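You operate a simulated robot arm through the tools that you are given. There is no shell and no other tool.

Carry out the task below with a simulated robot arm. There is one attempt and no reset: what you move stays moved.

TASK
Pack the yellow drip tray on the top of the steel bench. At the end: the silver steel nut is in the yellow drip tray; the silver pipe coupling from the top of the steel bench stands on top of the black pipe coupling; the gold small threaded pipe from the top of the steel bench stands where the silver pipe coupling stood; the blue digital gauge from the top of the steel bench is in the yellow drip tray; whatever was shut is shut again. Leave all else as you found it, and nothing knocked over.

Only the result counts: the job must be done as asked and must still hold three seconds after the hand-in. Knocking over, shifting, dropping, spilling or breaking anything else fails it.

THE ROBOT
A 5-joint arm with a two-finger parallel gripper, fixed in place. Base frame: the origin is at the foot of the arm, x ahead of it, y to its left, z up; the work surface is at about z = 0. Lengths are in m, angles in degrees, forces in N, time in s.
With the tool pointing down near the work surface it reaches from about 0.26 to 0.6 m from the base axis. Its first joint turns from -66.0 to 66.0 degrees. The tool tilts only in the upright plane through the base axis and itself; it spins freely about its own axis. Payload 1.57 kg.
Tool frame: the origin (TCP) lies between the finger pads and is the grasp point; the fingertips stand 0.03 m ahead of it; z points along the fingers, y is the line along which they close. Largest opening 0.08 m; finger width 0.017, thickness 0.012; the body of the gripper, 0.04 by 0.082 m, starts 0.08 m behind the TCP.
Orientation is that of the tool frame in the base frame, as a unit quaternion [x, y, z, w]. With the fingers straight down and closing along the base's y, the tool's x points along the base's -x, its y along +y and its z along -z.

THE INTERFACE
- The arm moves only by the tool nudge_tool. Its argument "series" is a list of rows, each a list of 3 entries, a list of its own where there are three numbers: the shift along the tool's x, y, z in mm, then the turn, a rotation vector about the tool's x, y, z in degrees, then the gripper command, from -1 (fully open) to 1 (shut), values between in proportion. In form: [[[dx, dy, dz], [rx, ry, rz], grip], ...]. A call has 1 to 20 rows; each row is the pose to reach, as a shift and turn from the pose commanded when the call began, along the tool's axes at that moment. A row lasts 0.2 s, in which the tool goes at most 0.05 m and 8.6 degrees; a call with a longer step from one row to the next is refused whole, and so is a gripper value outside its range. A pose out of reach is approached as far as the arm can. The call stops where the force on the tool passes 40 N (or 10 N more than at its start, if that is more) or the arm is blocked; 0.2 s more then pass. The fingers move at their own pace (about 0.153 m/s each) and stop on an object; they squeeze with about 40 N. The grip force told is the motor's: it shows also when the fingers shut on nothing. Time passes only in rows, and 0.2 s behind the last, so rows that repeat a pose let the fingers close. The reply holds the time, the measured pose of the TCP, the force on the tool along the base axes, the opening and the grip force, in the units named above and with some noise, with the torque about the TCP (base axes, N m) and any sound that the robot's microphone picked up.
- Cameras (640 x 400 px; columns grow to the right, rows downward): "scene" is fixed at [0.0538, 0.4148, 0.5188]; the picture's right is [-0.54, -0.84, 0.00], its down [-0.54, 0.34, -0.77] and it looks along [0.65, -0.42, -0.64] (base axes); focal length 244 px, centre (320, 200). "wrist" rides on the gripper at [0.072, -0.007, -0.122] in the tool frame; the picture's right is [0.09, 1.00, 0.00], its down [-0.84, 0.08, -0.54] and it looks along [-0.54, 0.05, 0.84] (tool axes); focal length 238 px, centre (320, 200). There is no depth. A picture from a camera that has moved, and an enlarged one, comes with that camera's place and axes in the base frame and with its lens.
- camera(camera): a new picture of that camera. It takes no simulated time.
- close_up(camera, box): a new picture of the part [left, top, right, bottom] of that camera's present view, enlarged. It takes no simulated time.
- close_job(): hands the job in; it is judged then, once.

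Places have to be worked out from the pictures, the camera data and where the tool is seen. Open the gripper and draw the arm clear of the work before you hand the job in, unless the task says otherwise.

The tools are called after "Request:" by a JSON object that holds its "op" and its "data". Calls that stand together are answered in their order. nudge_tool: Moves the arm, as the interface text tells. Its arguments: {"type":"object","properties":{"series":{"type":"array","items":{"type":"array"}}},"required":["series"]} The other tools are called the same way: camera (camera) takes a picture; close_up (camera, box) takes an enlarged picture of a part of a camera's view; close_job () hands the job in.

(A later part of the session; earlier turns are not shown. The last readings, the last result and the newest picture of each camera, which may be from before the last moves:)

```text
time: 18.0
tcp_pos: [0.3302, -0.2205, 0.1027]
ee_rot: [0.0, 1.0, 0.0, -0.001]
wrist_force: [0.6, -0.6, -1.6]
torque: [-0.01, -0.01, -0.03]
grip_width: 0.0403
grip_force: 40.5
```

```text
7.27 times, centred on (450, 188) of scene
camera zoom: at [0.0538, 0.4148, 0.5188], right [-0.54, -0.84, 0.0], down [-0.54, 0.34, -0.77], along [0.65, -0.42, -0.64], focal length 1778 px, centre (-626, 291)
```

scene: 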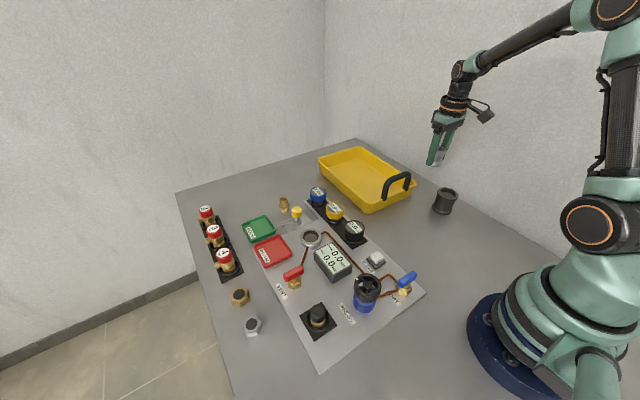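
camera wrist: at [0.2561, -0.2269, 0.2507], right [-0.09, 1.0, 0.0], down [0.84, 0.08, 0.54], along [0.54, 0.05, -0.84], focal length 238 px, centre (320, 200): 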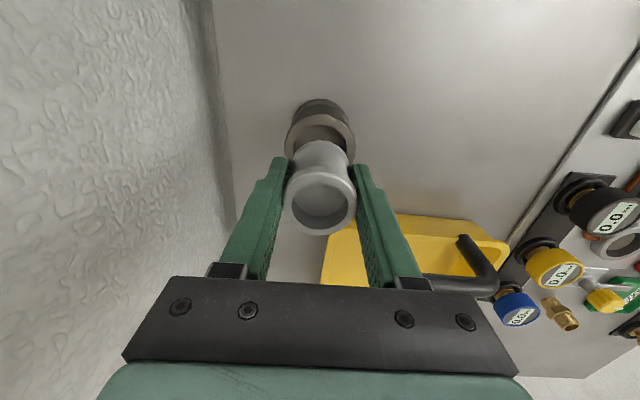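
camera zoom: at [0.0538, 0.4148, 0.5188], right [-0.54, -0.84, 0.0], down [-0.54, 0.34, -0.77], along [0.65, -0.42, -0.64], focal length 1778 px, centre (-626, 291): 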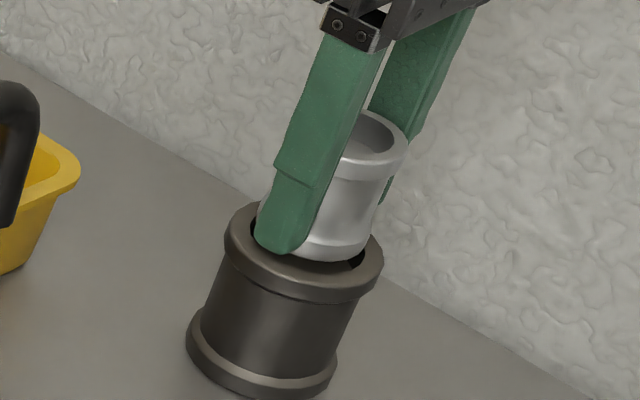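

No contact yet (Fz −1.6 N). Continuing down in small steps.

Request:
{"op": "nudge_tool", "data": {"series": [[[0, 0, 1], [0, 0, 0], 1], [[0, 0, 2], [0, 0, 0], 1], [[0, 0, 3], [0, 0, 0], 1]]}}

Request:
{"op": "close_up", "data": {"camera": "scene", "box": [420, 160, 480, 215]}}

Request:
{"op": "close_up", "data": {"camera": "wrist", "box": [240, 100, 400, 240]}}

```text
time: 18.8
tcp_pos: [0.3296, -0.2193, 0.1001]
ee_rot: [0.001, 1.0, 0.0, 0.0]
wrist_force: [-0.3, -0.5, -1.3]
torque: [0.03, 0.03, 0.02]
grip_width: 0.0403
grip_force: 39.7
```

```text
7.27 times, centred on (450, 188) of scene
camera zoom: at [0.0538, 0.4148, 0.5188], right [-0.54, -0.84, 0.0], down [-0.54, 0.34, -0.77], along [0.65, -0.42, -0.64], focal length 1778 px, centre (-626, 291)
```

zoom: 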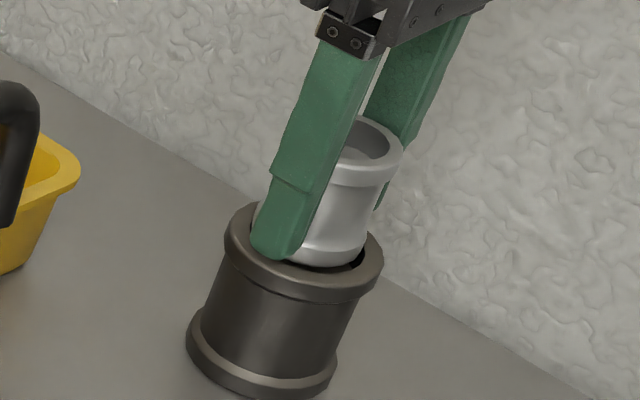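

```text
2.86 times, centred on (320, 170) of wrist
camera zoom: at [0.2564, -0.2263, 0.2214], right [-0.09, 1.0, 0.0], down [0.84, 0.08, 0.54], along [0.54, 0.05, -0.84], focal length 681 px, centre (320, 286)
```

zoom: 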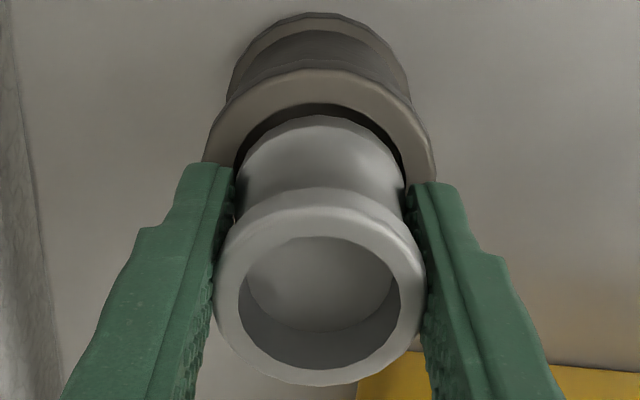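

No contact still with silver bottom ≈0.066. Continuing 1 mm at a time.

Request:
{"op": "nudge_tool", "data": {"series": [[[0, 0, 1], [0, 0, 0], 1], [[0, 0, 2], [0, 0, 0], 1], [[0, 0, 2], [0, 0, 0], 1]]}}

Request:
{"op": "close_up", "data": {"camera": "scene", "box": [420, 160, 480, 215]}}

```text
time: 19.6
tcp_pos: [0.3307, -0.2195, 0.0999]
ee_rot: [0.0, 1.0, -0.001, 0.0]
wrist_force: [-3.9, 2.7, 23.3]
torque: [0.18, 0.17, 0.16]
grip_width: 0.0403
grip_force: 39.7
```

```text
7.27 times, centred on (450, 188) of scene
camera zoom: at [0.0537, 0.4149, 0.5188], right [-0.54, -0.84, 0.0], down [-0.54, 0.34, -0.77], along [0.65, -0.42, -0.64], focal length 1778 px, centre (-626, 291)
```

zoom: 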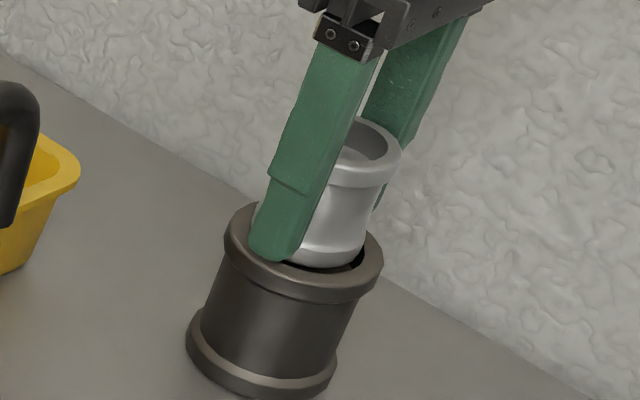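

Contact: Fz jumped to ≈23 N with near-zero torque, silver bottom at ≈0.065. I need a closer look at how it sits before releasing.

Request:
{"op": "close_up", "data": {"camera": "scene", "box": [432, 172, 470, 206]}}

Request:
{"op": "close_up", "data": {"camera": "wrist", "box": [280, 110, 360, 170]}}

```text
11.76 times, centred on (451, 189) of scene
camera zoom: at [0.0537, 0.4149, 0.5188], right [-0.54, -0.84, 0.0], down [-0.54, 0.34, -0.77], along [0.65, -0.42, -0.64], focal length 2877 px, centre (-1221, 329)
```

zoom: 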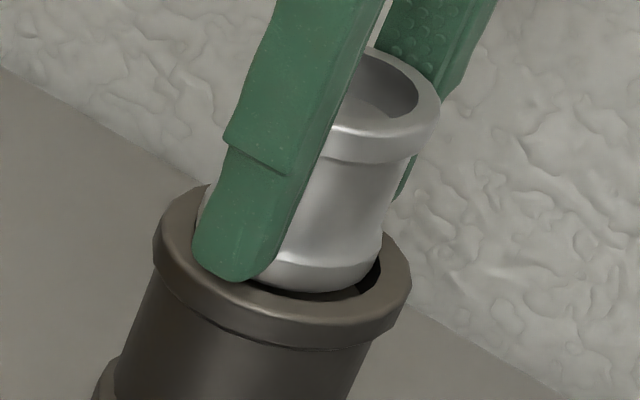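

```text
6.67 times, centred on (320, 140) of wrist
camera zoom: at [0.2569, -0.2266, 0.22], right [-0.09, 1.0, 0.0], down [0.84, 0.08, 0.54], along [0.54, 0.05, -0.84], focal length 1589 px, centre (320, 600)
```

zoom: 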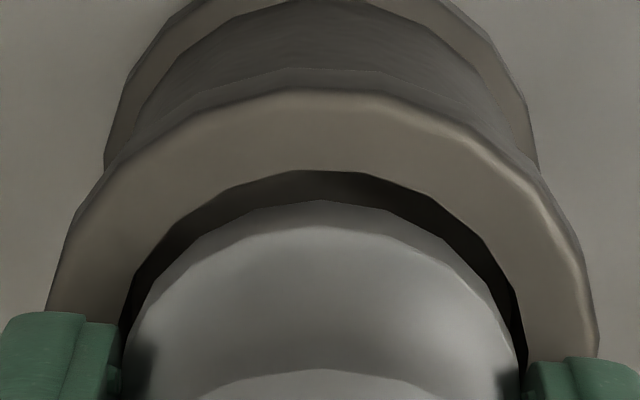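

It looks concentric; silver's bottom is at ≈0.065 at the black rim's level, so it seems to rest on a solid top. I'll relieve the pressing force by backing up ~1 mm and re-read.

Request:
{"op": "nudge_tool", "data": {"series": [[[0, 0, -1], [0, 0, 0], 1], [[0, 0, -1.3], [0, 0, 0], 1]]}}

```text
time: 20.2
tcp_pos: [0.3289, -0.2193, 0.0989]
ee_rot: [0.001, 1.0, 0.0, 0.001]
wrist_force: [2.6, -1.5, 5.2]
torque: [-0.05, -0.17, -0.05]
grip_width: 0.0405
grip_force: 40.1
```

Contact force is down to ~5 N. Opening the fingers modestly (to ~52 mm) in place.

Request:
{"op": "nudge_tool", "data": {"series": [[[0, 0, 0], [0, 0, 0], -0.1], [[0, 0, 0], [0, 0, 0], -0.3], [[0, 0, 0], [0, 0, 0], -0.3]]}}

Request:
{"op": "close_up", "data": {"camera": "scene", "box": [425, 165, 477, 215]}}

Request:
{"op": "close_up", "data": {"camera": "wrist", "box": [240, 100, 400, 240]}}

```text
time: 21.0
tcp_pos: [0.3295, -0.22, 0.1001]
ee_rot: [-0.001, 1.0, 0.001, 0.0]
wrist_force: [0.4, 0.2, -0.5]
torque: [0.0, -0.04, 0.03]
grip_width: 0.0523
grip_force: 0.0
```

```text
8.00 times, centred on (451, 190) of scene
camera zoom: at [0.0538, 0.4148, 0.5188], right [-0.54, -0.84, 0.0], down [-0.54, 0.34, -0.77], along [0.65, -0.42, -0.64], focal length 1956 px, centre (-728, 280)
```

zoom: 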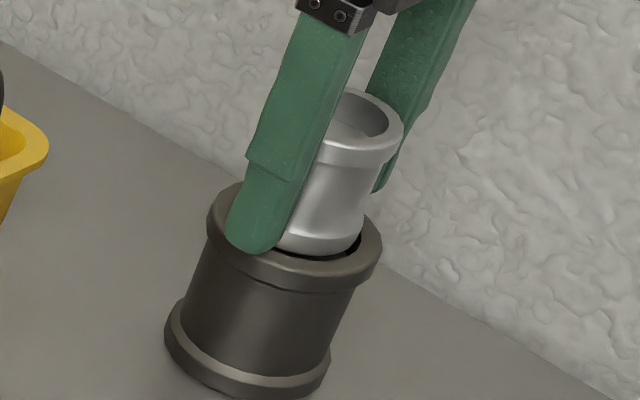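

```text
2.86 times, centred on (320, 170) of wrist
camera zoom: at [0.2562, -0.2263, 0.2204], right [-0.09, 1.0, 0.0], down [0.84, 0.08, 0.54], along [0.54, 0.05, -0.84], focal length 681 px, centre (320, 286)
```

zoom: 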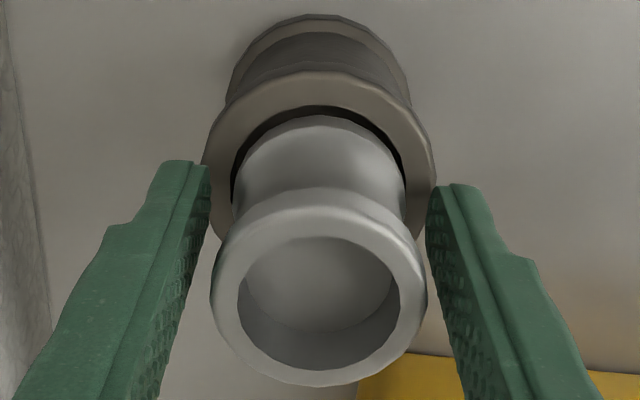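

The silver coupling stayed put on top of the black one. Opening wider and rising straight up.

Request:
{"op": "nudge_tool", "data": {"series": [[[0, 0, 0], [0, 0, 0], -0.8], [[0, 0, 0], [0, 0, 0], -0.8], [[0, 0, -15], [0, 0, 0], -0.8], [[0, 0, -35], [0, 0, 0], -0.8], [[0, 0, -60], [0, 0, 0], -0.8], [[0, 0, -90], [0, 0, 0], -0.8], [[0, 0, -120], [0, 0, 0], -0.8], [[0, 0, -120], [0, 0, 0], -0.8]]}}

Request:
{"op": "close_up", "data": {"camera": "scene", "box": [425, 165, 477, 215]}}

Request:
{"op": "camera", "data": {"camera": "wrist"}}

```text
time: 22.8
tcp_pos: [0.329, -0.2181, 0.2182]
ee_rot: [0.0, 1.0, 0.0, 0.0]
wrist_force: [-0.1, -1.1, 0.0]
torque: [-0.01, 0.01, 0.04]
grip_width: 0.0719
grip_force: 0.1
```

```text
8.00 times, centred on (451, 190) of scene
camera zoom: at [0.0538, 0.4148, 0.5188], right [-0.54, -0.84, 0.0], down [-0.54, 0.34, -0.77], along [0.65, -0.42, -0.64], focal length 1956 px, centre (-728, 280)
```

zoom: 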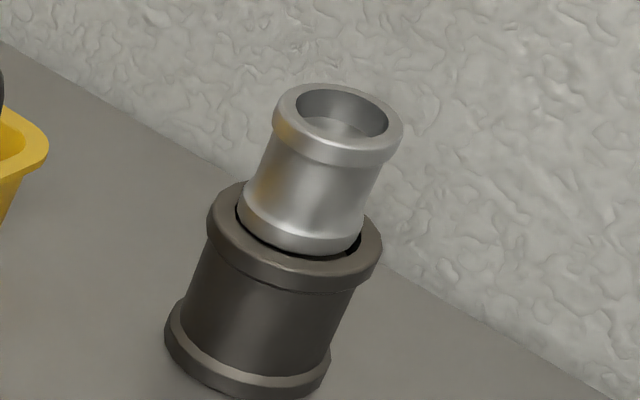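

```text
taken
camera wrist: at [0.2557, -0.2253, 0.3391], right [-0.09, 1.0, 0.0], down [0.84, 0.08, 0.54], along [0.54, 0.05, -0.84], focal length 238 px, centre (320, 200)
```

wrist: 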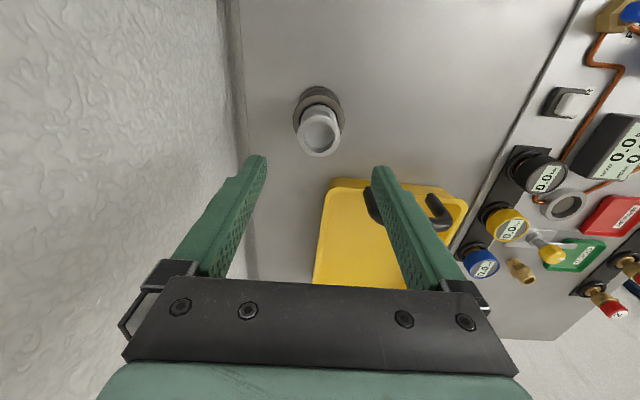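

The silver coupling now stands neatly centred on the black one. Next the gold pipe: moving over to about (0.569,0.191,0.20) while turning the tool 18.6° so its closing line is tangential, to view the pipe from above.

Request:
{"op": "nudge_tool", "data": {"series": [[[-20, 34, 0], [0, 0, -1.55], -1], [[-40, 68, 0], [0, 0, -3.1], -1], [[-60, 102.6, 0], [0, 0, -4.65], -1], [[-80, 136.8, 0], [0, 0, -6.2], -1], [[-100, 171, 0], [0, 0, -7.75], -1], [[-120, 205.2, 5], [0, 0, -9.3], -1], [[-140, 239.4, 8], [0, 0, -10.85], -1], [[-160, 273.6, 10], [0, 0, -12.4], -1], [[-180, 307.8, 12], [0, 0, -13.95], -1], [[-200.5, 342, 14], [0, 0, -15.5], -1], [[-220.5, 376.2, 16], [0, 0, -17.05], -1], [[-240.6, 410.4, 18], [0, 0, -18.6], -1], [[-240.6, 410.4, 18], [0, 0, -18.6], -1]]}}

Request:
{"op": "camera", "data": {"camera": "wrist"}}

Request:
{"op": "camera", "data": {"camera": "scene"}}

```text
time: 25.6
tcp_pos: [0.5578, 0.1879, 0.1978]
ee_rot: [-0.162, 0.987, -0.001, -0.001]
wrist_force: [0.1, 0.6, 0.3]
torque: [-0.04, 0.0, -0.03]
grip_width: 0.0801
grip_force: 0.1
out of reach, approached as far as the arm can: row 12, 13
```

```text
taken
camera wrist: at [0.4909, 0.1582, 0.3181], right [-0.4, 0.91, 0.0], down [0.77, 0.34, 0.54], along [0.49, 0.22, -0.84], focal length 238 px, centre (320, 200)
```

wrist: 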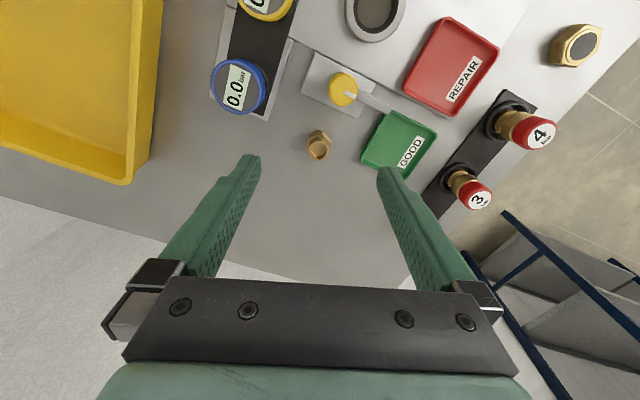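

```text
taken
```

scene: 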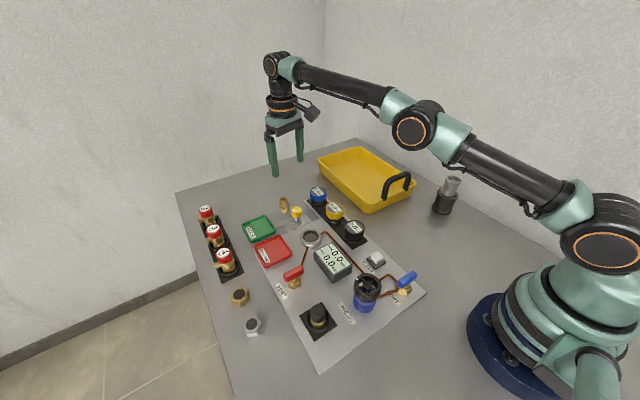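

With the tool straight down the arm stops at radius ≈0.589 here, so the pipe (radius ≈0.62) will need an outward tilt. Zooming on the pipe for its place and hex orientation.

Request:
{"op": "close_up", "data": {"camera": "wrist", "box": [285, 110, 365, 170]}}

Request:
{"op": "close_up", "data": {"camera": "wrist", "box": [190, 0, 470, 180]}}

```text
6.67 times, centred on (325, 140) of wrist
camera zoom: at [0.4909, 0.1582, 0.3181], right [-0.4, 0.91, 0.0], down [0.77, 0.34, 0.54], along [0.49, 0.22, -0.84], focal length 1589 px, centre (287, 600)
```

zoom: 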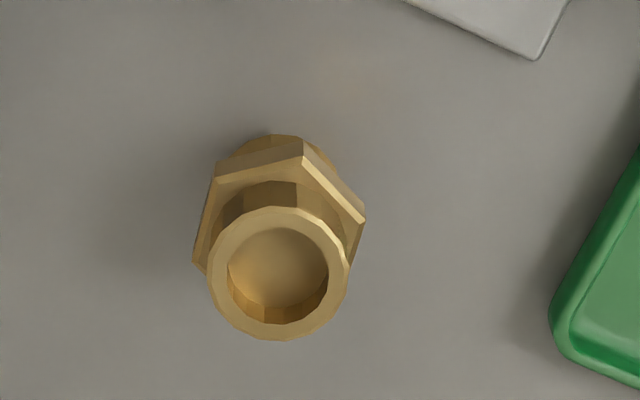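

```text
2.22 times, centred on (330, 90) of wrist
camera zoom: at [0.4909, 0.1582, 0.3181], right [-0.4, 0.91, 0.0], down [0.77, 0.34, 0.54], along [0.49, 0.22, -0.84], focal length 530 px, centre (298, 444)
```

zoom: 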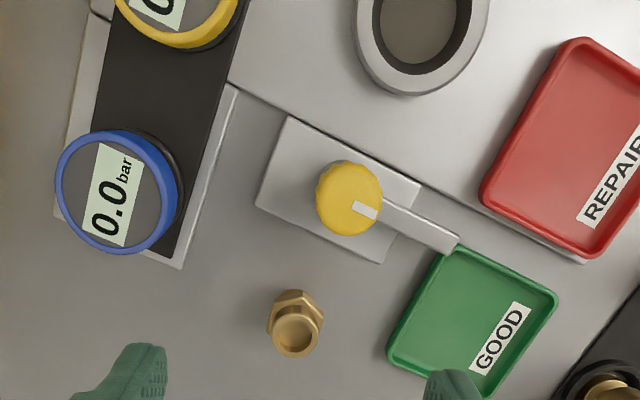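

Pipe axis ≈(0.589,0.200), height ≈0.043, hex ~27.5 mm across flats; its flats line up if I turn the tool +16° about its axis. I'll pull 30 mm inward (back in reach) and make that turn, narrowing the opening to 52 mm.

Request:
{"op": "nudge_tool", "data": {"series": [[[15, 0, 0], [0, 0, 8], -0.3], [[30, 0, 0], [0, 0, 16], -0.3], [[30, 0, 0], [0, 0, 16], -0.3]]}}

Request:
{"op": "camera", "data": {"camera": "wrist"}}

```text
time: 26.4
tcp_pos: [0.5305, 0.1769, 0.1961]
ee_rot: [-0.022, 1.0, 0.0, 0.0]
wrist_force: [-0.1, 0.3, -0.5]
torque: [-0.01, 0.01, 0.0]
grip_width: 0.0517
grip_force: 0.0
```

```text
taken
camera wrist: at [0.4575, 0.1672, 0.3178], right [-0.14, 0.99, 0.0], down [0.83, 0.11, 0.54], along [0.54, 0.07, -0.84], focal length 238 px, centre (320, 200)
```

wrist: 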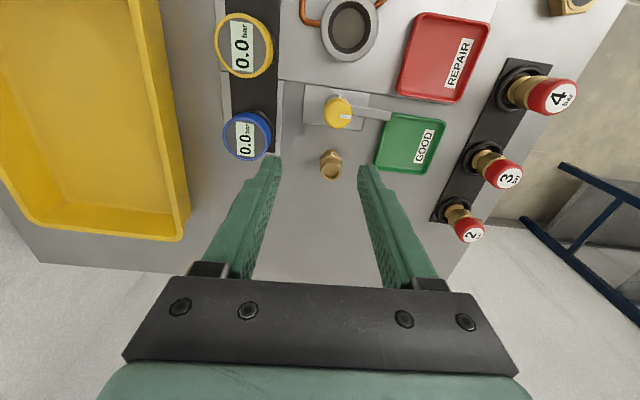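

Now checking hex alignment in this view.

Request:
{"op": "close_up", "data": {"camera": "wrist", "box": [290, 135, 370, 195]}}

```text
6.67 times, centred on (330, 165) of wrist
camera zoom: at [0.4575, 0.1672, 0.3178], right [-0.14, 0.99, 0.0], down [0.83, 0.11, 0.54], along [0.54, 0.07, -0.84], focal length 1589 px, centre (253, 433)
```

zoom: 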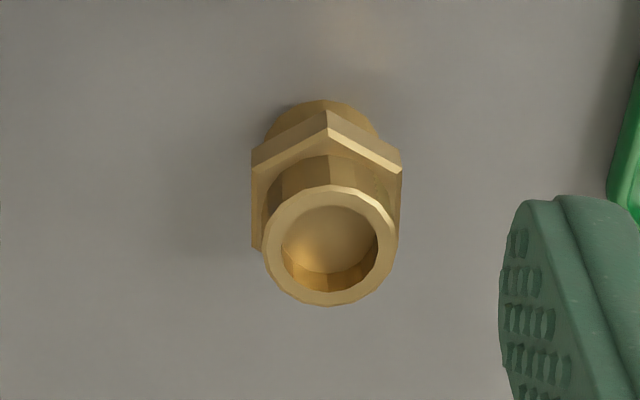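

Hex flats now match the closing line, and the pipe reads (0.589,0.200) again. Tilting the tool 10° outward in the radial plane while staying at this point.

Request:
{"op": "nudge_tool", "data": {"series": [[[0, 0, 0], [-1.4, -4.8, 0], -0.3], [[0, 0, 0], [-2.79, -9.6, 0], -0.3], [[0, 0, 0], [-2.79, -9.6, 0], -0.3]]}}

Request:
{"op": "camera", "data": {"camera": "wrist"}}

```text
time: 27.2
tcp_pos: [0.5293, 0.1773, 0.1977]
ee_rot: [-0.022, 0.996, 0.026, 0.084]
wrist_force: [1.1, 0.5, -0.3]
torque: [0.03, 0.03, 0.0]
grip_width: 0.052
grip_force: 0.0
```

```text
taken
camera wrist: at [0.4376, 0.1608, 0.3038], right [-0.14, 0.99, 0.03], down [0.73, 0.08, 0.68], along [0.67, 0.12, -0.73], focal length 238 px, centre (320, 200)
```

wrist: 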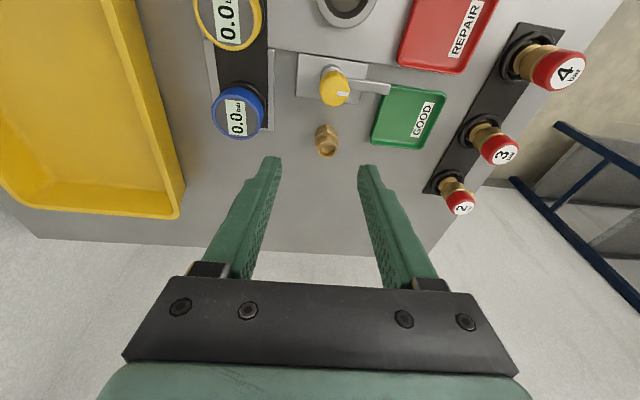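

Tilt is in place, TCP (0.529,0.177,0.198). Moving above the pipe to ≈(0.589,0.200,0.12).

Request:
{"op": "nudge_tool", "data": {"series": [[[-12, 4, 22], [0, 0, 0], -0.3], [[-24, 8, 44], [0, 0, 0], -0.3], [[-35, 12, 66], [0, 0, 0], -0.3], [[-46.7, 16.1, 87.6], [0, 0, 0], -0.3], [[-46.7, 16.1, 87.6], [0, 0, 0], -0.3]]}}

Request:
{"op": "camera", "data": {"camera": "wrist"}}

Request:
{"op": "close_up", "data": {"camera": "scene", "box": [230, 120, 350, 220]}}

```text
time: 28.4
tcp_pos: [0.5888, 0.2012, 0.1213]
ee_rot: [-0.022, 0.996, 0.026, 0.083]
wrist_force: [0.5, 0.5, -0.5]
torque: [-0.02, 0.05, 0.04]
grip_width: 0.0519
grip_force: 0.0
```

```text
taken
camera wrist: at [0.4962, 0.1846, 0.2274], right [-0.14, 0.99, 0.03], down [0.73, 0.08, 0.68], along [0.67, 0.12, -0.73], focal length 238 px, centre (320, 200)
```

wrist: 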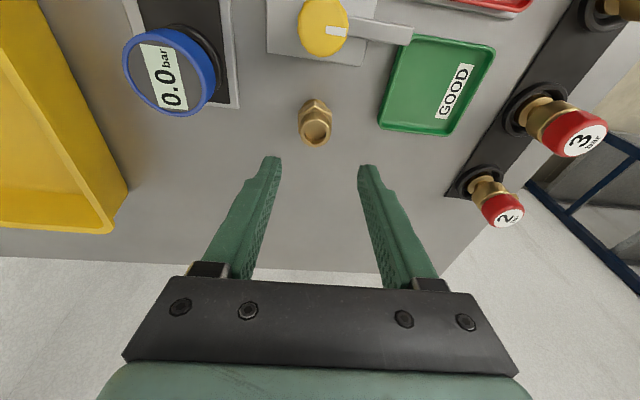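

```text
4.00 times, centred on (290, 170) of scene
camera zoom: at [0.0538, 0.4148, 0.5188], right [-0.54, -0.84, 0.0], down [-0.54, 0.34, -0.77], along [0.65, -0.42, -0.64], focal length 978 px, centre (440, 320)
```

zoom: 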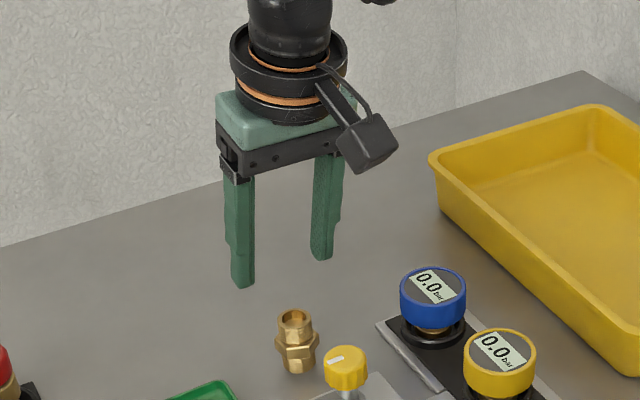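

In reach and nearly above the pipe. Zooming to check pipe position relative to the fingers.

Request:
{"op": "close_up", "data": {"camera": "wrist", "box": [260, 80, 380, 180]}}

```text
4.00 times, centred on (320, 130) of wrist
camera zoom: at [0.4962, 0.1846, 0.2274], right [-0.14, 0.99, 0.03], down [0.73, 0.08, 0.68], along [0.67, 0.12, -0.73], focal length 953 px, centre (320, 480)
```

zoom: 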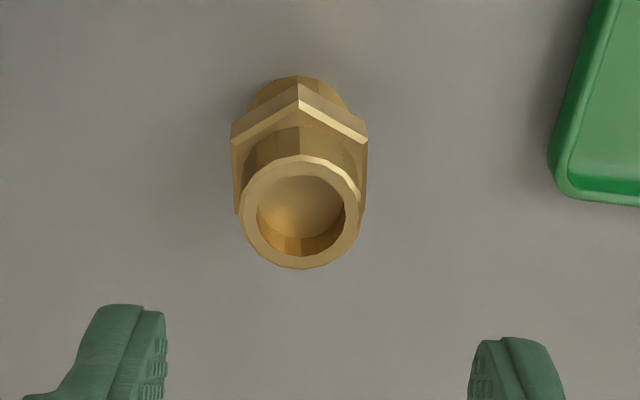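

Pipe at (0.5886,0.1993), hand ~2 mm off. Descending vertically to z≈0.06 with that correction.

Request:
{"op": "nudge_tool", "data": {"series": [[[2.8, -1.4, 20], [0, 0, 0], -0.3], [[5.6, -2.9, 40], [0, 0, 0], -0.3], [[8.4, -4.3, 59.3], [0, 0, 0], -0.3], [[8.4, -4.3, 59.3], [0, 0, 0], -0.3]]}}

Request:
{"op": "close_up", "data": {"camera": "wrist", "box": [240, 100, 400, 220]}}

Request:
{"op": "close_up", "data": {"camera": "scene", "box": [240, 140, 340, 220]}}

```text
time: 29.4
tcp_pos: [0.5914, 0.1981, 0.0603]
ee_rot: [-0.022, 0.996, 0.026, 0.084]
wrist_force: [0.0, -0.2, -0.1]
torque: [-0.01, -0.02, -0.01]
grip_width: 0.052
grip_force: 0.1
```

```text
3.33 times, centred on (320, 160) of wrist
camera zoom: at [0.4984, 0.1821, 0.1673], right [-0.14, 0.99, 0.03], down [0.73, 0.08, 0.68], along [0.67, 0.12, -0.74], focal length 794 px, centre (320, 333)
```

zoom: 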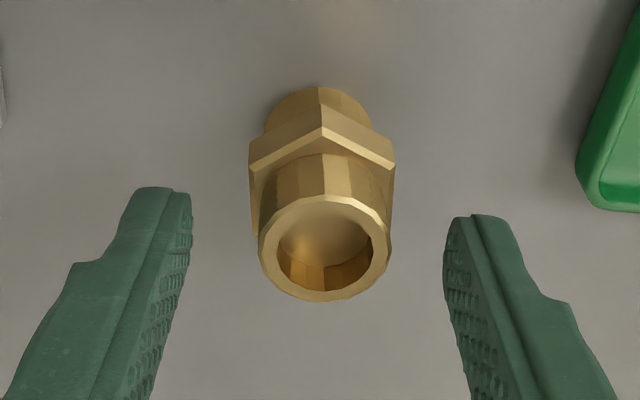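

```text
5.00 times, centred on (290, 180) of scene
camera zoom: at [0.0538, 0.4148, 0.5188], right [-0.54, -0.84, 0.0], down [-0.54, 0.34, -0.77], along [0.65, -0.42, -0.64], focal length 1223 px, centre (470, 300)
```

zoom: 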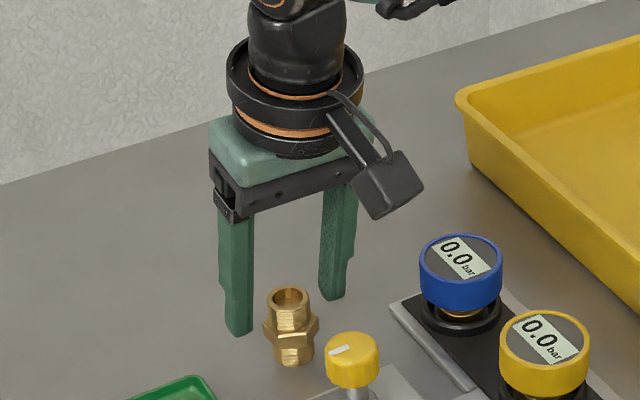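

Pipe is centred within ~1 mm. Descending the last 24 mm so the pads cover the hex (TCP z≈0.035), then checking.

Request:
{"op": "nudge_tool", "data": {"series": [[[1.5, 0, 8], [0, 0, 0], -0.3], [[3, -0.1, 16], [0, 0, 0], -0.3], [[4.4, -0.2, 24.1], [0, 0, 0], -0.3], [[4.4, -0.2, 24.1], [0, 0, 0], -0.3]]}}

Request:
{"op": "close_up", "data": {"camera": "wrist", "box": [240, 120, 400, 240]}}

Request:
{"op": "close_up", "data": {"camera": "scene", "box": [240, 140, 340, 220]}}

```text
time: 30.4
tcp_pos: [0.5897, 0.1983, 0.0346]
ee_rot: [-0.022, 0.996, 0.025, 0.084]
wrist_force: [0.1, -0.9, 0.5]
torque: [-0.03, 0.0, 0.0]
grip_width: 0.0521
grip_force: 0.1
```

```text
3.33 times, centred on (320, 180) of wrist
camera zoom: at [0.4984, 0.1829, 0.1426], right [-0.14, 0.99, 0.03], down [0.73, 0.08, 0.68], along [0.67, 0.12, -0.74], focal length 794 px, centre (320, 267)
```

zoom: 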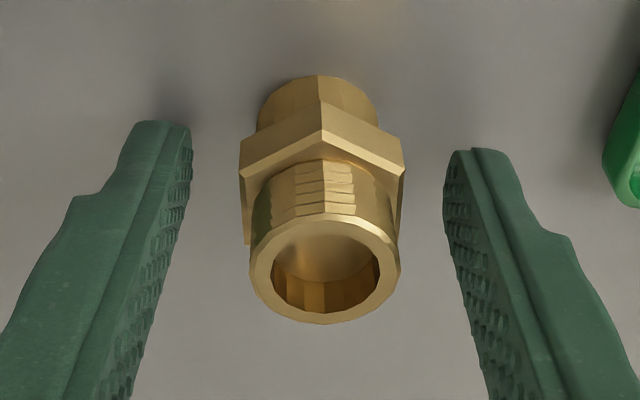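

```text
5.00 times, centred on (290, 180) of scene
camera zoom: at [0.0538, 0.4148, 0.5188], right [-0.54, -0.84, 0.0], down [-0.54, 0.34, -0.77], along [0.65, -0.42, -0.64], focal length 1223 px, centre (470, 300)
```

zoom: 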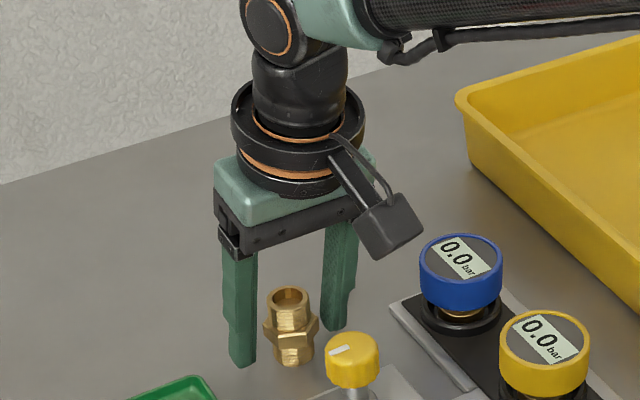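

Hand is centred on the pipe (TCP (0.589,0.1995,0.035)). Closing, then a 4 mm test lift.

Request:
{"op": "nudge_tool", "data": {"series": [[[0, 0, 0], [0, 0, 0], 1], [[0, 0, 0], [0, 0, 0], 1], [[0, 0, 0], [0, 0, 0], 1], [[-0.3, 0.1, -2], [0, 0, 0], 1], [[-0.7, 0.2, -3.9], [0, 0, 0], 1], [[-0.7, 0.2, -3.9], [0, 0, 0], 1]]}}

Request:
{"op": "close_up", "data": {"camera": "wrist", "box": [240, 120, 400, 240]}}

Request:
{"op": "close_up", "data": {"camera": "scene", "box": [260, 170, 320, 220]}}

```text
time: 31.8
tcp_pos: [0.5905, 0.1989, 0.0406]
ee_rot: [-0.022, 0.996, 0.026, 0.083]
wrist_force: [-0.5, 0.0, -1.0]
torque: [-0.02, 0.05, -0.01]
grip_width: 0.0331
grip_force: 39.7
```

```text
3.33 times, centred on (320, 180) of wrist
camera zoom: at [0.4986, 0.183, 0.1472], right [-0.14, 0.99, 0.03], down [0.73, 0.08, 0.68], along [0.67, 0.12, -0.73], focal length 794 px, centre (320, 267)
```

zoom: 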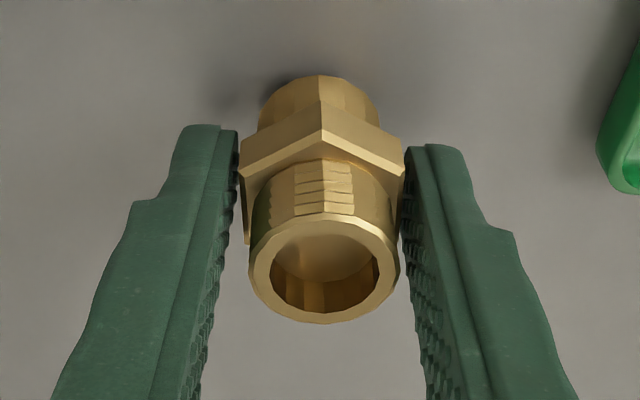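

```text
8.00 times, centred on (290, 195) of scene
camera zoom: at [0.0538, 0.4148, 0.5188], right [-0.54, -0.84, 0.0], down [-0.54, 0.34, -0.77], along [0.65, -0.42, -0.64], focal length 1956 px, centre (560, 240)
```

zoom: 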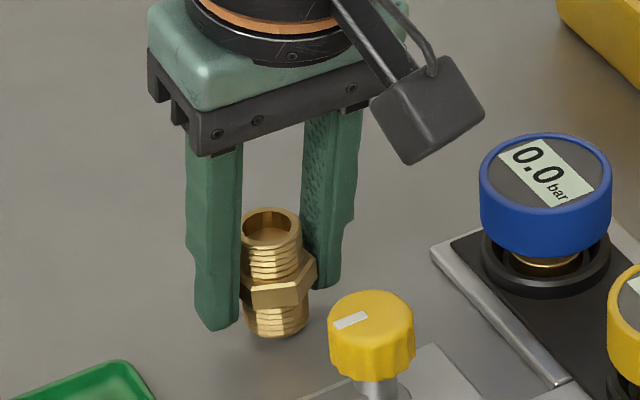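

The pipe lifted with the hand (opening 33 mm). Raising it and bringing it inward along the same radial plane to radius ≈0.35, z≈0.17, keeping the tilt.

Request:
{"op": "nudge_tool", "data": {"series": [[[-1.7, 0.5, -10], [0, 0, 0], 1], [[-3.3, 1.0, -19.7], [0, 0, 0], 1], [[-6.7, 1.9, -39.4], [0, 0, 0], 1], [[-10, 2.9, -59.1], [0, 0, 0], 1], [[4.7, -1.4, -87.2], [0, 0, 0], 1], [[29.8, -8.7, -112.1], [0, 0, 0], 1], [[65.1, -18.9, -133.8], [0, 0, 0], 1], [[101.3, -29.4, -150.6], [0, 0, 0], 1], [[139.1, -40.4, -157.5], [0, 0, 0], 1], [[176.9, -51.4, -164.5], [0, 0, 0], 1], [[214.8, -62.4, -171.4], [0, 0, 0], 1], [[235.6, -68.4, -175.2], [0, 0, 0], 1], [[235.6, -68.4, -175.2], [0, 0, 0], 1]]}}

Request:
{"op": "camera", "data": {"camera": "wrist"}}

Request:
{"op": "camera", "data": {"camera": "scene"}}

```text
time: 34.6
tcp_pos: [0.3326, 0.1093, 0.1693]
ee_rot: [-0.022, 0.996, 0.026, 0.083]
wrist_force: [0.2, -0.4, -0.4]
torque: [0.02, -0.01, 0.02]
grip_width: 0.0328
grip_force: 40.1
```

```text
taken
camera wrist: at [0.2405, 0.0934, 0.2764], right [-0.14, 0.99, 0.03], down [0.73, 0.08, 0.68], along [0.67, 0.12, -0.73], focal length 238 px, centre (320, 200)
```

wrist: 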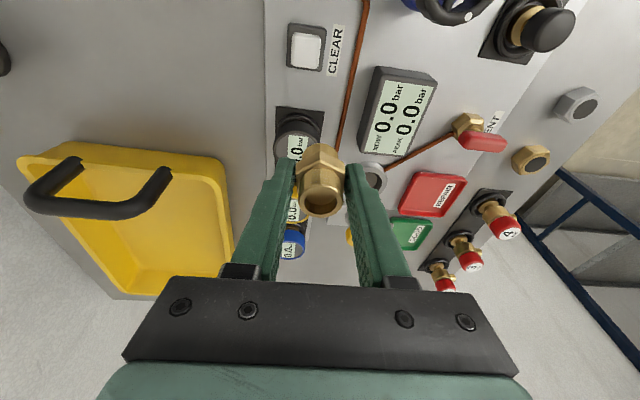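

```text
taken
```

scene: 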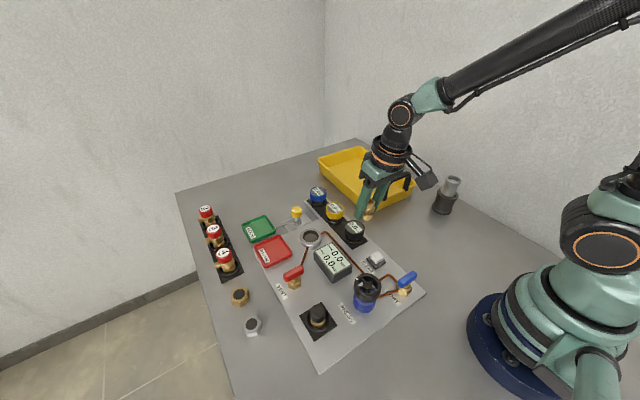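

Held well at (0.331,0.110,0.169). Now swinging about the base axis by −24.9° to bring the pipe over the silver coupling's old place, keeping the same tilt relative to the radial plane.

Request:
{"op": "nudge_tool", "data": {"series": [[[-7.25, -29.66, -0.23], [0.833, -0.242, 4.924], 1], [[-11.93, -59.83, -0.92], [1.667, -0.484, 9.848], 1], [[-13.99, -90.27, -2.07], [2.5, -0.726, 14.772], 1], [[-13.44, -120.76, -3.66], [3.334, -0.968, 19.696], 1], [[-10.32, -150.63, -5.66], [4.156, -1.207, 24.55], 1], [[-10.32, -150.63, -5.66], [4.156, -1.207, 24.55], 1]]}}

Request:
{"op": "camera", "data": {"camera": "wrist"}}

Request:
{"op": "close_up", "data": {"camera": "scene", "box": [350, 150, 450, 240]}}

```text
time: 36.0
tcp_pos: [0.348, -0.0403, 0.1683]
ee_rot: [0.193, 0.977, 0.008, 0.086]
wrist_force: [-0.1, 0.4, 0.0]
torque: [0.02, 0.01, 0.04]
grip_width: 0.0328
grip_force: 40.2
```

```text
taken
camera wrist: at [0.2585, -0.0163, 0.2754], right [0.29, 0.96, 0.03], down [0.7, -0.24, 0.68], along [0.66, -0.18, -0.74], focal length 238 px, centre (320, 200)
```

wrist: 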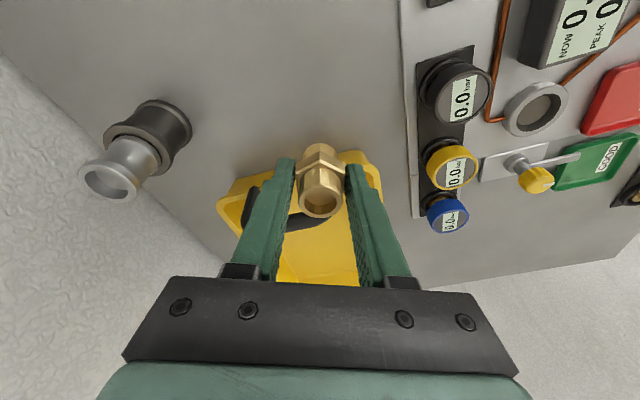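

```text
4.44 times, centred on (400, 195) of scene
camera zoom: at [0.0538, 0.4148, 0.5188], right [-0.54, -0.84, 0.0], down [-0.54, 0.34, -0.77], along [0.65, -0.42, -0.64], focal length 1087 px, centre (-36, 222)
```

zoom: 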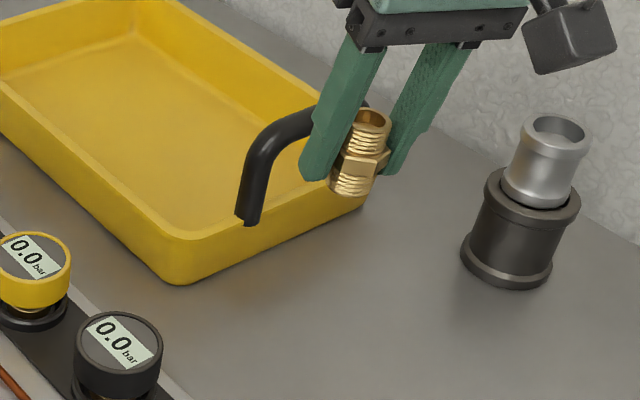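

TCP is at ≈(0.348,-0.040), right over the old spot. Lowering vertically to leave the pipe's foot ~8 mm above the bench.

Request:
{"op": "nudge_tool", "data": {"series": [[[4.2, -1.2, 24.6], [0, 0, 0], 1], [[8.3, -2.4, 49.2], [0, 0, 0], 1], [[12.5, -3.6, 73.9], [0, 0, 0], 1], [[16.7, -4.8, 98.5], [0, 0, 0], 1], [[20.8, -6.05, 123.1], [0, 0, 0], 1], [[20.8, -6.05, 123.1], [0, 0, 0], 1], [[20.8, -6.05, 123.1], [0, 0, 0], 1]]}}

Request:
{"op": "close_up", "data": {"camera": "wrist", "box": [240, 100, 400, 240]}}

Request:
{"op": "close_up", "data": {"camera": "scene", "box": [360, 180, 440, 240]}}

```text
time: 37.6
tcp_pos: [0.3498, -0.0398, 0.044]
ee_rot: [0.193, 0.977, 0.007, 0.087]
wrist_force: [-0.3, 0.1, -0.8]
torque: [0.01, -0.05, -0.01]
grip_width: 0.0328
grip_force: 39.9
```

```text
2.86 times, centred on (320, 170) of wrist
camera zoom: at [0.2591, -0.0151, 0.152], right [0.29, 0.96, 0.03], down [0.7, -0.23, 0.68], along [0.66, -0.17, -0.73], focal length 681 px, centre (320, 286)
```

zoom: 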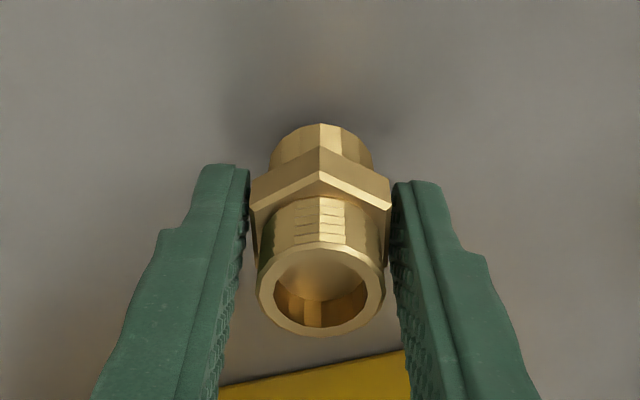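

```text
6.67 times, centred on (400, 210) of scene
camera zoom: at [0.0538, 0.4148, 0.5188], right [-0.54, -0.84, 0.0], down [-0.54, 0.34, -0.77], along [0.65, -0.42, -0.64], focal length 1630 px, centre (-213, 133)
```

zoom: 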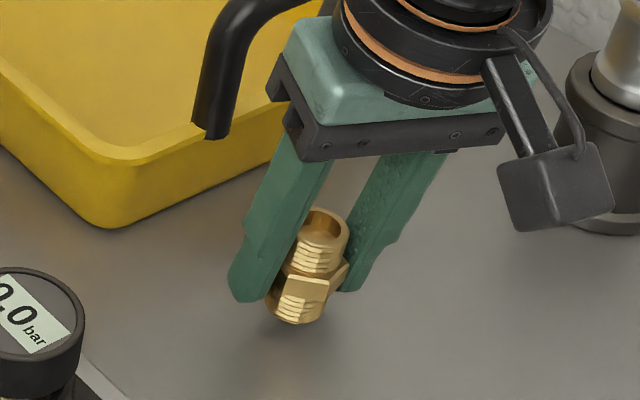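

Pipe axis reads (0.348,-0.0387), foot ~9 mm above the bench. Correcting −1.3 mm in y and lowering 7 mm.

Request:
{"op": "nudge_tool", "data": {"series": [[[0.3, -0.8, 3.5], [0, 0, 0], 1], [[0.7, -1.6, 6.9], [0, 0, 0], 1], [[0.7, -1.6, 6.9], [0, 0, 0], 1]]}}

Request:
{"op": "close_up", "data": {"camera": "wrist", "box": [240, 100, 400, 240]}}

Request:
{"op": "close_up", "data": {"camera": "scene", "box": [380, 195, 430, 235]}}

```text
time: 38.4
tcp_pos: [0.3483, -0.0401, 0.0389]
ee_rot: [0.193, 0.977, 0.008, 0.086]
wrist_force: [-0.1, -0.4, -1.2]
torque: [-0.01, -0.03, -0.02]
grip_width: 0.0327
grip_force: 39.9
```

```text
2.86 times, centred on (320, 170) of wrist
camera zoom: at [0.259, -0.0164, 0.1449], right [0.29, 0.96, 0.03], down [0.7, -0.23, 0.68], along [0.66, -0.17, -0.74], focal length 681 px, centre (320, 286)
```

zoom: 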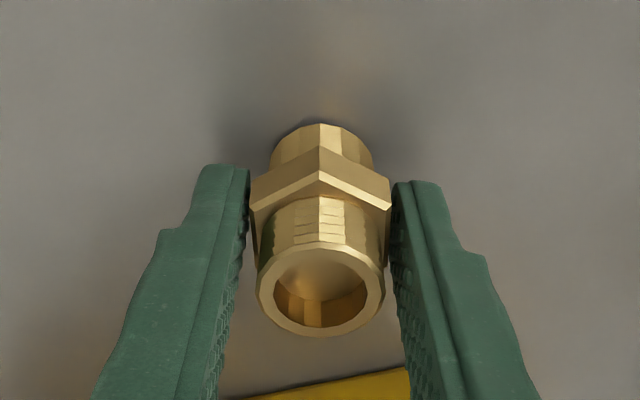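

```text
10.00 times, centred on (405, 215) of scene
camera zoom: at [0.0538, 0.4148, 0.5188], right [-0.54, -0.84, 0.0], down [-0.54, 0.34, -0.77], along [0.65, -0.42, -0.64], focal length 2445 px, centre (-530, 50)
```

zoom: 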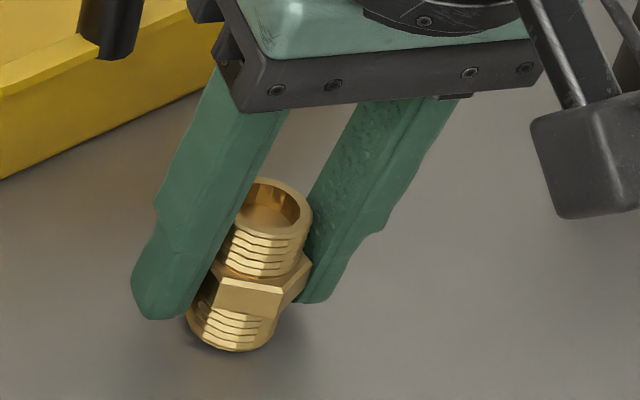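

Pipe is at (0.348,-0.0400) with ~2 mm to go. Lowering in sub-millimetre steps to touch the bench.

Request:
{"op": "nudge_tool", "data": {"series": [[[0.1, 0, 0.8], [0, 0, 0], 1], [[0.2, -0.1, 1.6], [0, 0, 0], 1], [[0.4, -0.1, 2.4], [0, 0, 0], 1]]}}

```text
time: 39.2
tcp_pos: [0.3496, -0.0394, 0.037]
ee_rot: [0.193, 0.977, 0.008, 0.087]
wrist_force: [-8.1, 2.4, 20.9]
torque: [-0.15, 0.33, -0.08]
grip_width: 0.0327
grip_force: 39.6
```

Contact at ~21 N. Backing off 1 mm to relieve, then re-reading.

Request:
{"op": "nudge_tool", "data": {"series": [[[-0.15, 0, -0.9], [0, 0, 0], 1], [[-0.15, 0, -0.9], [0, 0, 0], 1]]}}

Request:
{"op": "close_up", "data": {"camera": "wrist", "box": [240, 100, 400, 240]}}

```text
time: 39.8
tcp_pos: [0.3507, -0.0399, 0.0353]
ee_rot: [0.193, 0.977, 0.008, 0.088]
wrist_force: [0.7, 0.4, 1.5]
torque: [-0.01, -0.01, -0.01]
grip_width: 0.0329
grip_force: 40.4
```

```text
2.86 times, centred on (320, 170) of wrist
camera zoom: at [0.2597, -0.0163, 0.1425], right [0.29, 0.96, 0.03], down [0.7, -0.23, 0.68], along [0.66, -0.17, -0.73], focal length 681 px, centre (320, 286)
```

zoom: 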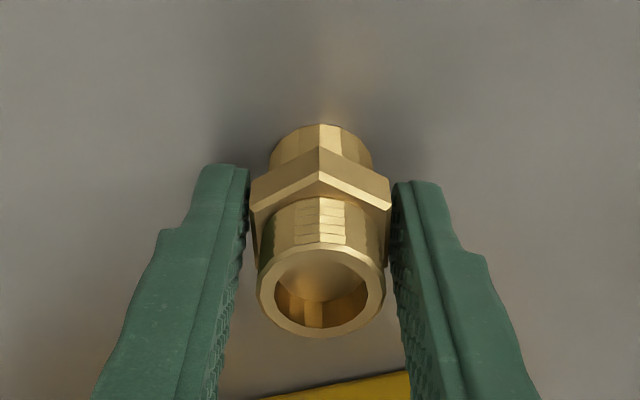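

Light contact now (~2 N), pipe at ≈(0.3487,-0.040). Opening the fingers gently.

Request:
{"op": "nudge_tool", "data": {"series": [[[0, 0, 0], [0, 0, 0], 0.05], [[0, 0, 0], [0, 0, 0], -0.3], [[0, 0, 0], [0, 0, 0], -0.3]]}}

Request:
{"op": "close_up", "data": {"camera": "wrist", "box": [240, 100, 400, 240]}}

Request:
{"op": "close_up", "data": {"camera": "scene", "box": [380, 195, 430, 235]}}

```text
time: 40.6
tcp_pos: [0.3509, -0.0396, 0.0353]
ee_rot: [0.193, 0.977, 0.008, 0.087]
wrist_force: [0.7, 0.7, -0.1]
torque: [-0.01, 0.01, 0.0]
grip_width: 0.0519
grip_force: 0.1
```

```text
2.86 times, centred on (320, 170) of wrist
camera zoom: at [0.2596, -0.0163, 0.1427], right [0.29, 0.96, 0.03], down [0.7, -0.23, 0.68], along [0.66, -0.17, -0.73], focal length 681 px, centre (320, 286)
```

zoom: 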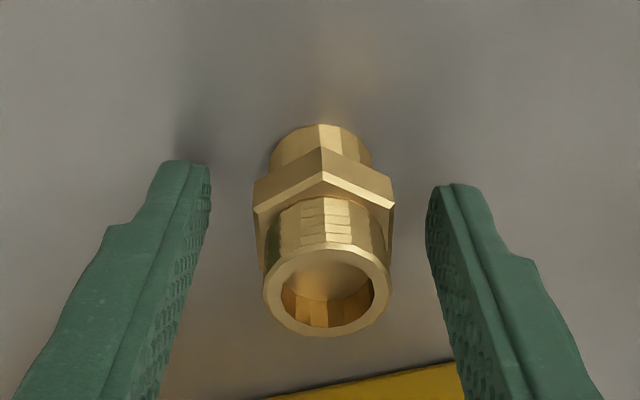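

```text
10.00 times, centred on (405, 215) of scene
camera zoom: at [0.0538, 0.4148, 0.5188], right [-0.54, -0.84, 0.0], down [-0.54, 0.34, -0.77], along [0.65, -0.42, -0.64], focal length 2445 px, centre (-530, 50)
```

zoom: 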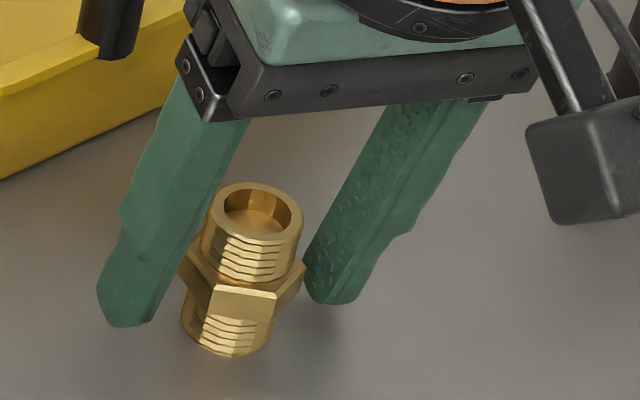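

The pipe stands upright at ≈(0.349,-0.039). Rising vertically clear of it, then un-tilting the tool.

Request:
{"op": "nudge_tool", "data": {"series": [[[-2.5, 0.7, -15], [0, 0, 0], -0.4], [[-7, 2.0, -41], [0, 0, 0], -0.4], [[-13, 3.8, -77], [0, 0, 0], -0.4], [[-19, 5.5, -112], [0, 0, 0], -0.4], [[-23.3, 6.8, -137.9], [0, 0, 0], -0.4], [[-23.3, 6.8, -137.9], [1.4, 4.8, 0], -0.4], [[-23.3, 6.8, -137.9], [2.79, 9.6, 0], -0.4], [[-23.3, 6.8, -137.9], [2.79, 9.6, 0], -0.4]]}}

Request:
{"op": "camera", "data": {"camera": "wrist"}}

Request:
{"op": "camera", "data": {"camera": "scene"}}

```text
time: 42.4
tcp_pos: [0.35, -0.039, 0.1759]
ee_rot: [0.193, 0.981, 0.0, 0.0]
wrist_force: [1.4, 0.1, 0.3]
torque: [0.0, 0.02, -0.02]
grip_width: 0.0559
grip_force: 0.1
```

```text
taken
camera wrist: at [0.2794, -0.0181, 0.2973], right [0.29, 0.96, 0.0], down [0.8, -0.25, 0.54], along [0.52, -0.16, -0.84], focal length 238 px, centre (320, 200)
```

wrist: 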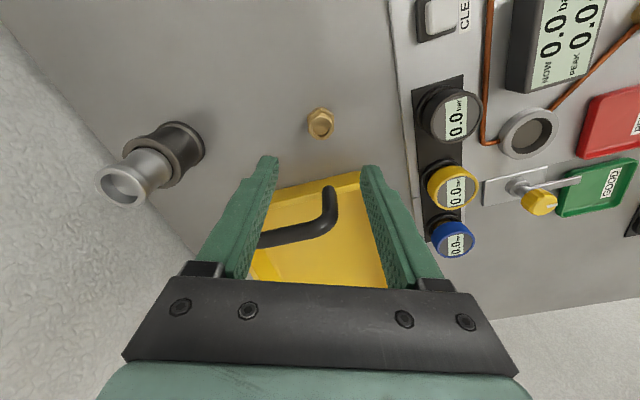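

```text
taken
```

scene: 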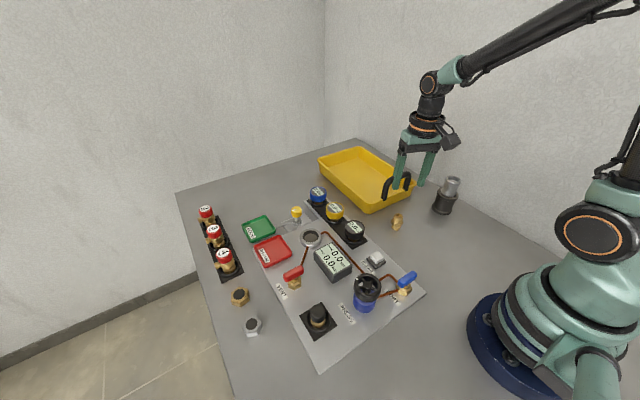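

The gold pipe stands where the silver coupling was. Quick precise check of its position from here before moving on.

Request:
{"op": "close_up", "data": {"camera": "wrist", "box": [285, 95, 365, 150]}}

Request:
{"op": "close_up", "data": {"camera": "scene", "box": [380, 205, 420, 237]}}

```text
7.27 times, centred on (325, 122) of wrist
camera zoom: at [0.2794, -0.0181, 0.2973], right [0.29, 0.96, 0.0], down [0.8, -0.25, 0.54], along [0.52, -0.16, -0.84], focal length 1734 px, centre (284, 764)
```

zoom: 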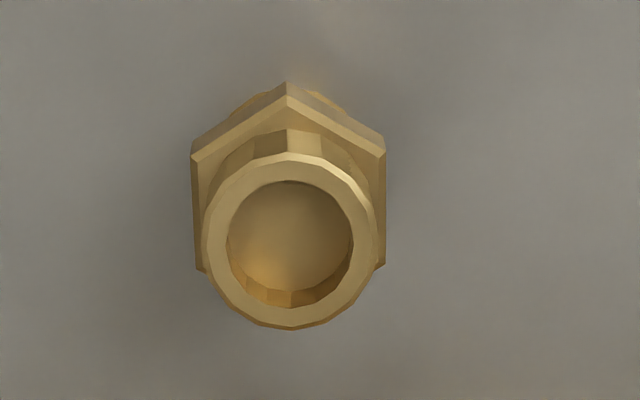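

```text
12.50 times, centred on (400, 221) of scene
camera zoom: at [0.0538, 0.4148, 0.5188], right [-0.54, -0.84, 0.0], down [-0.54, 0.34, -0.77], along [0.65, -0.42, -0.64], focal length 3056 px, centre (-680, -62)
```

zoom: 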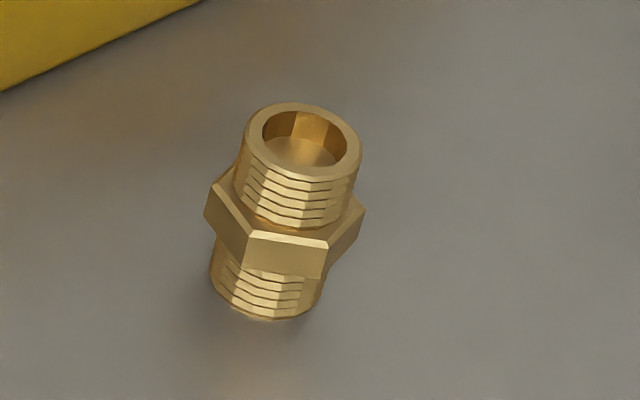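

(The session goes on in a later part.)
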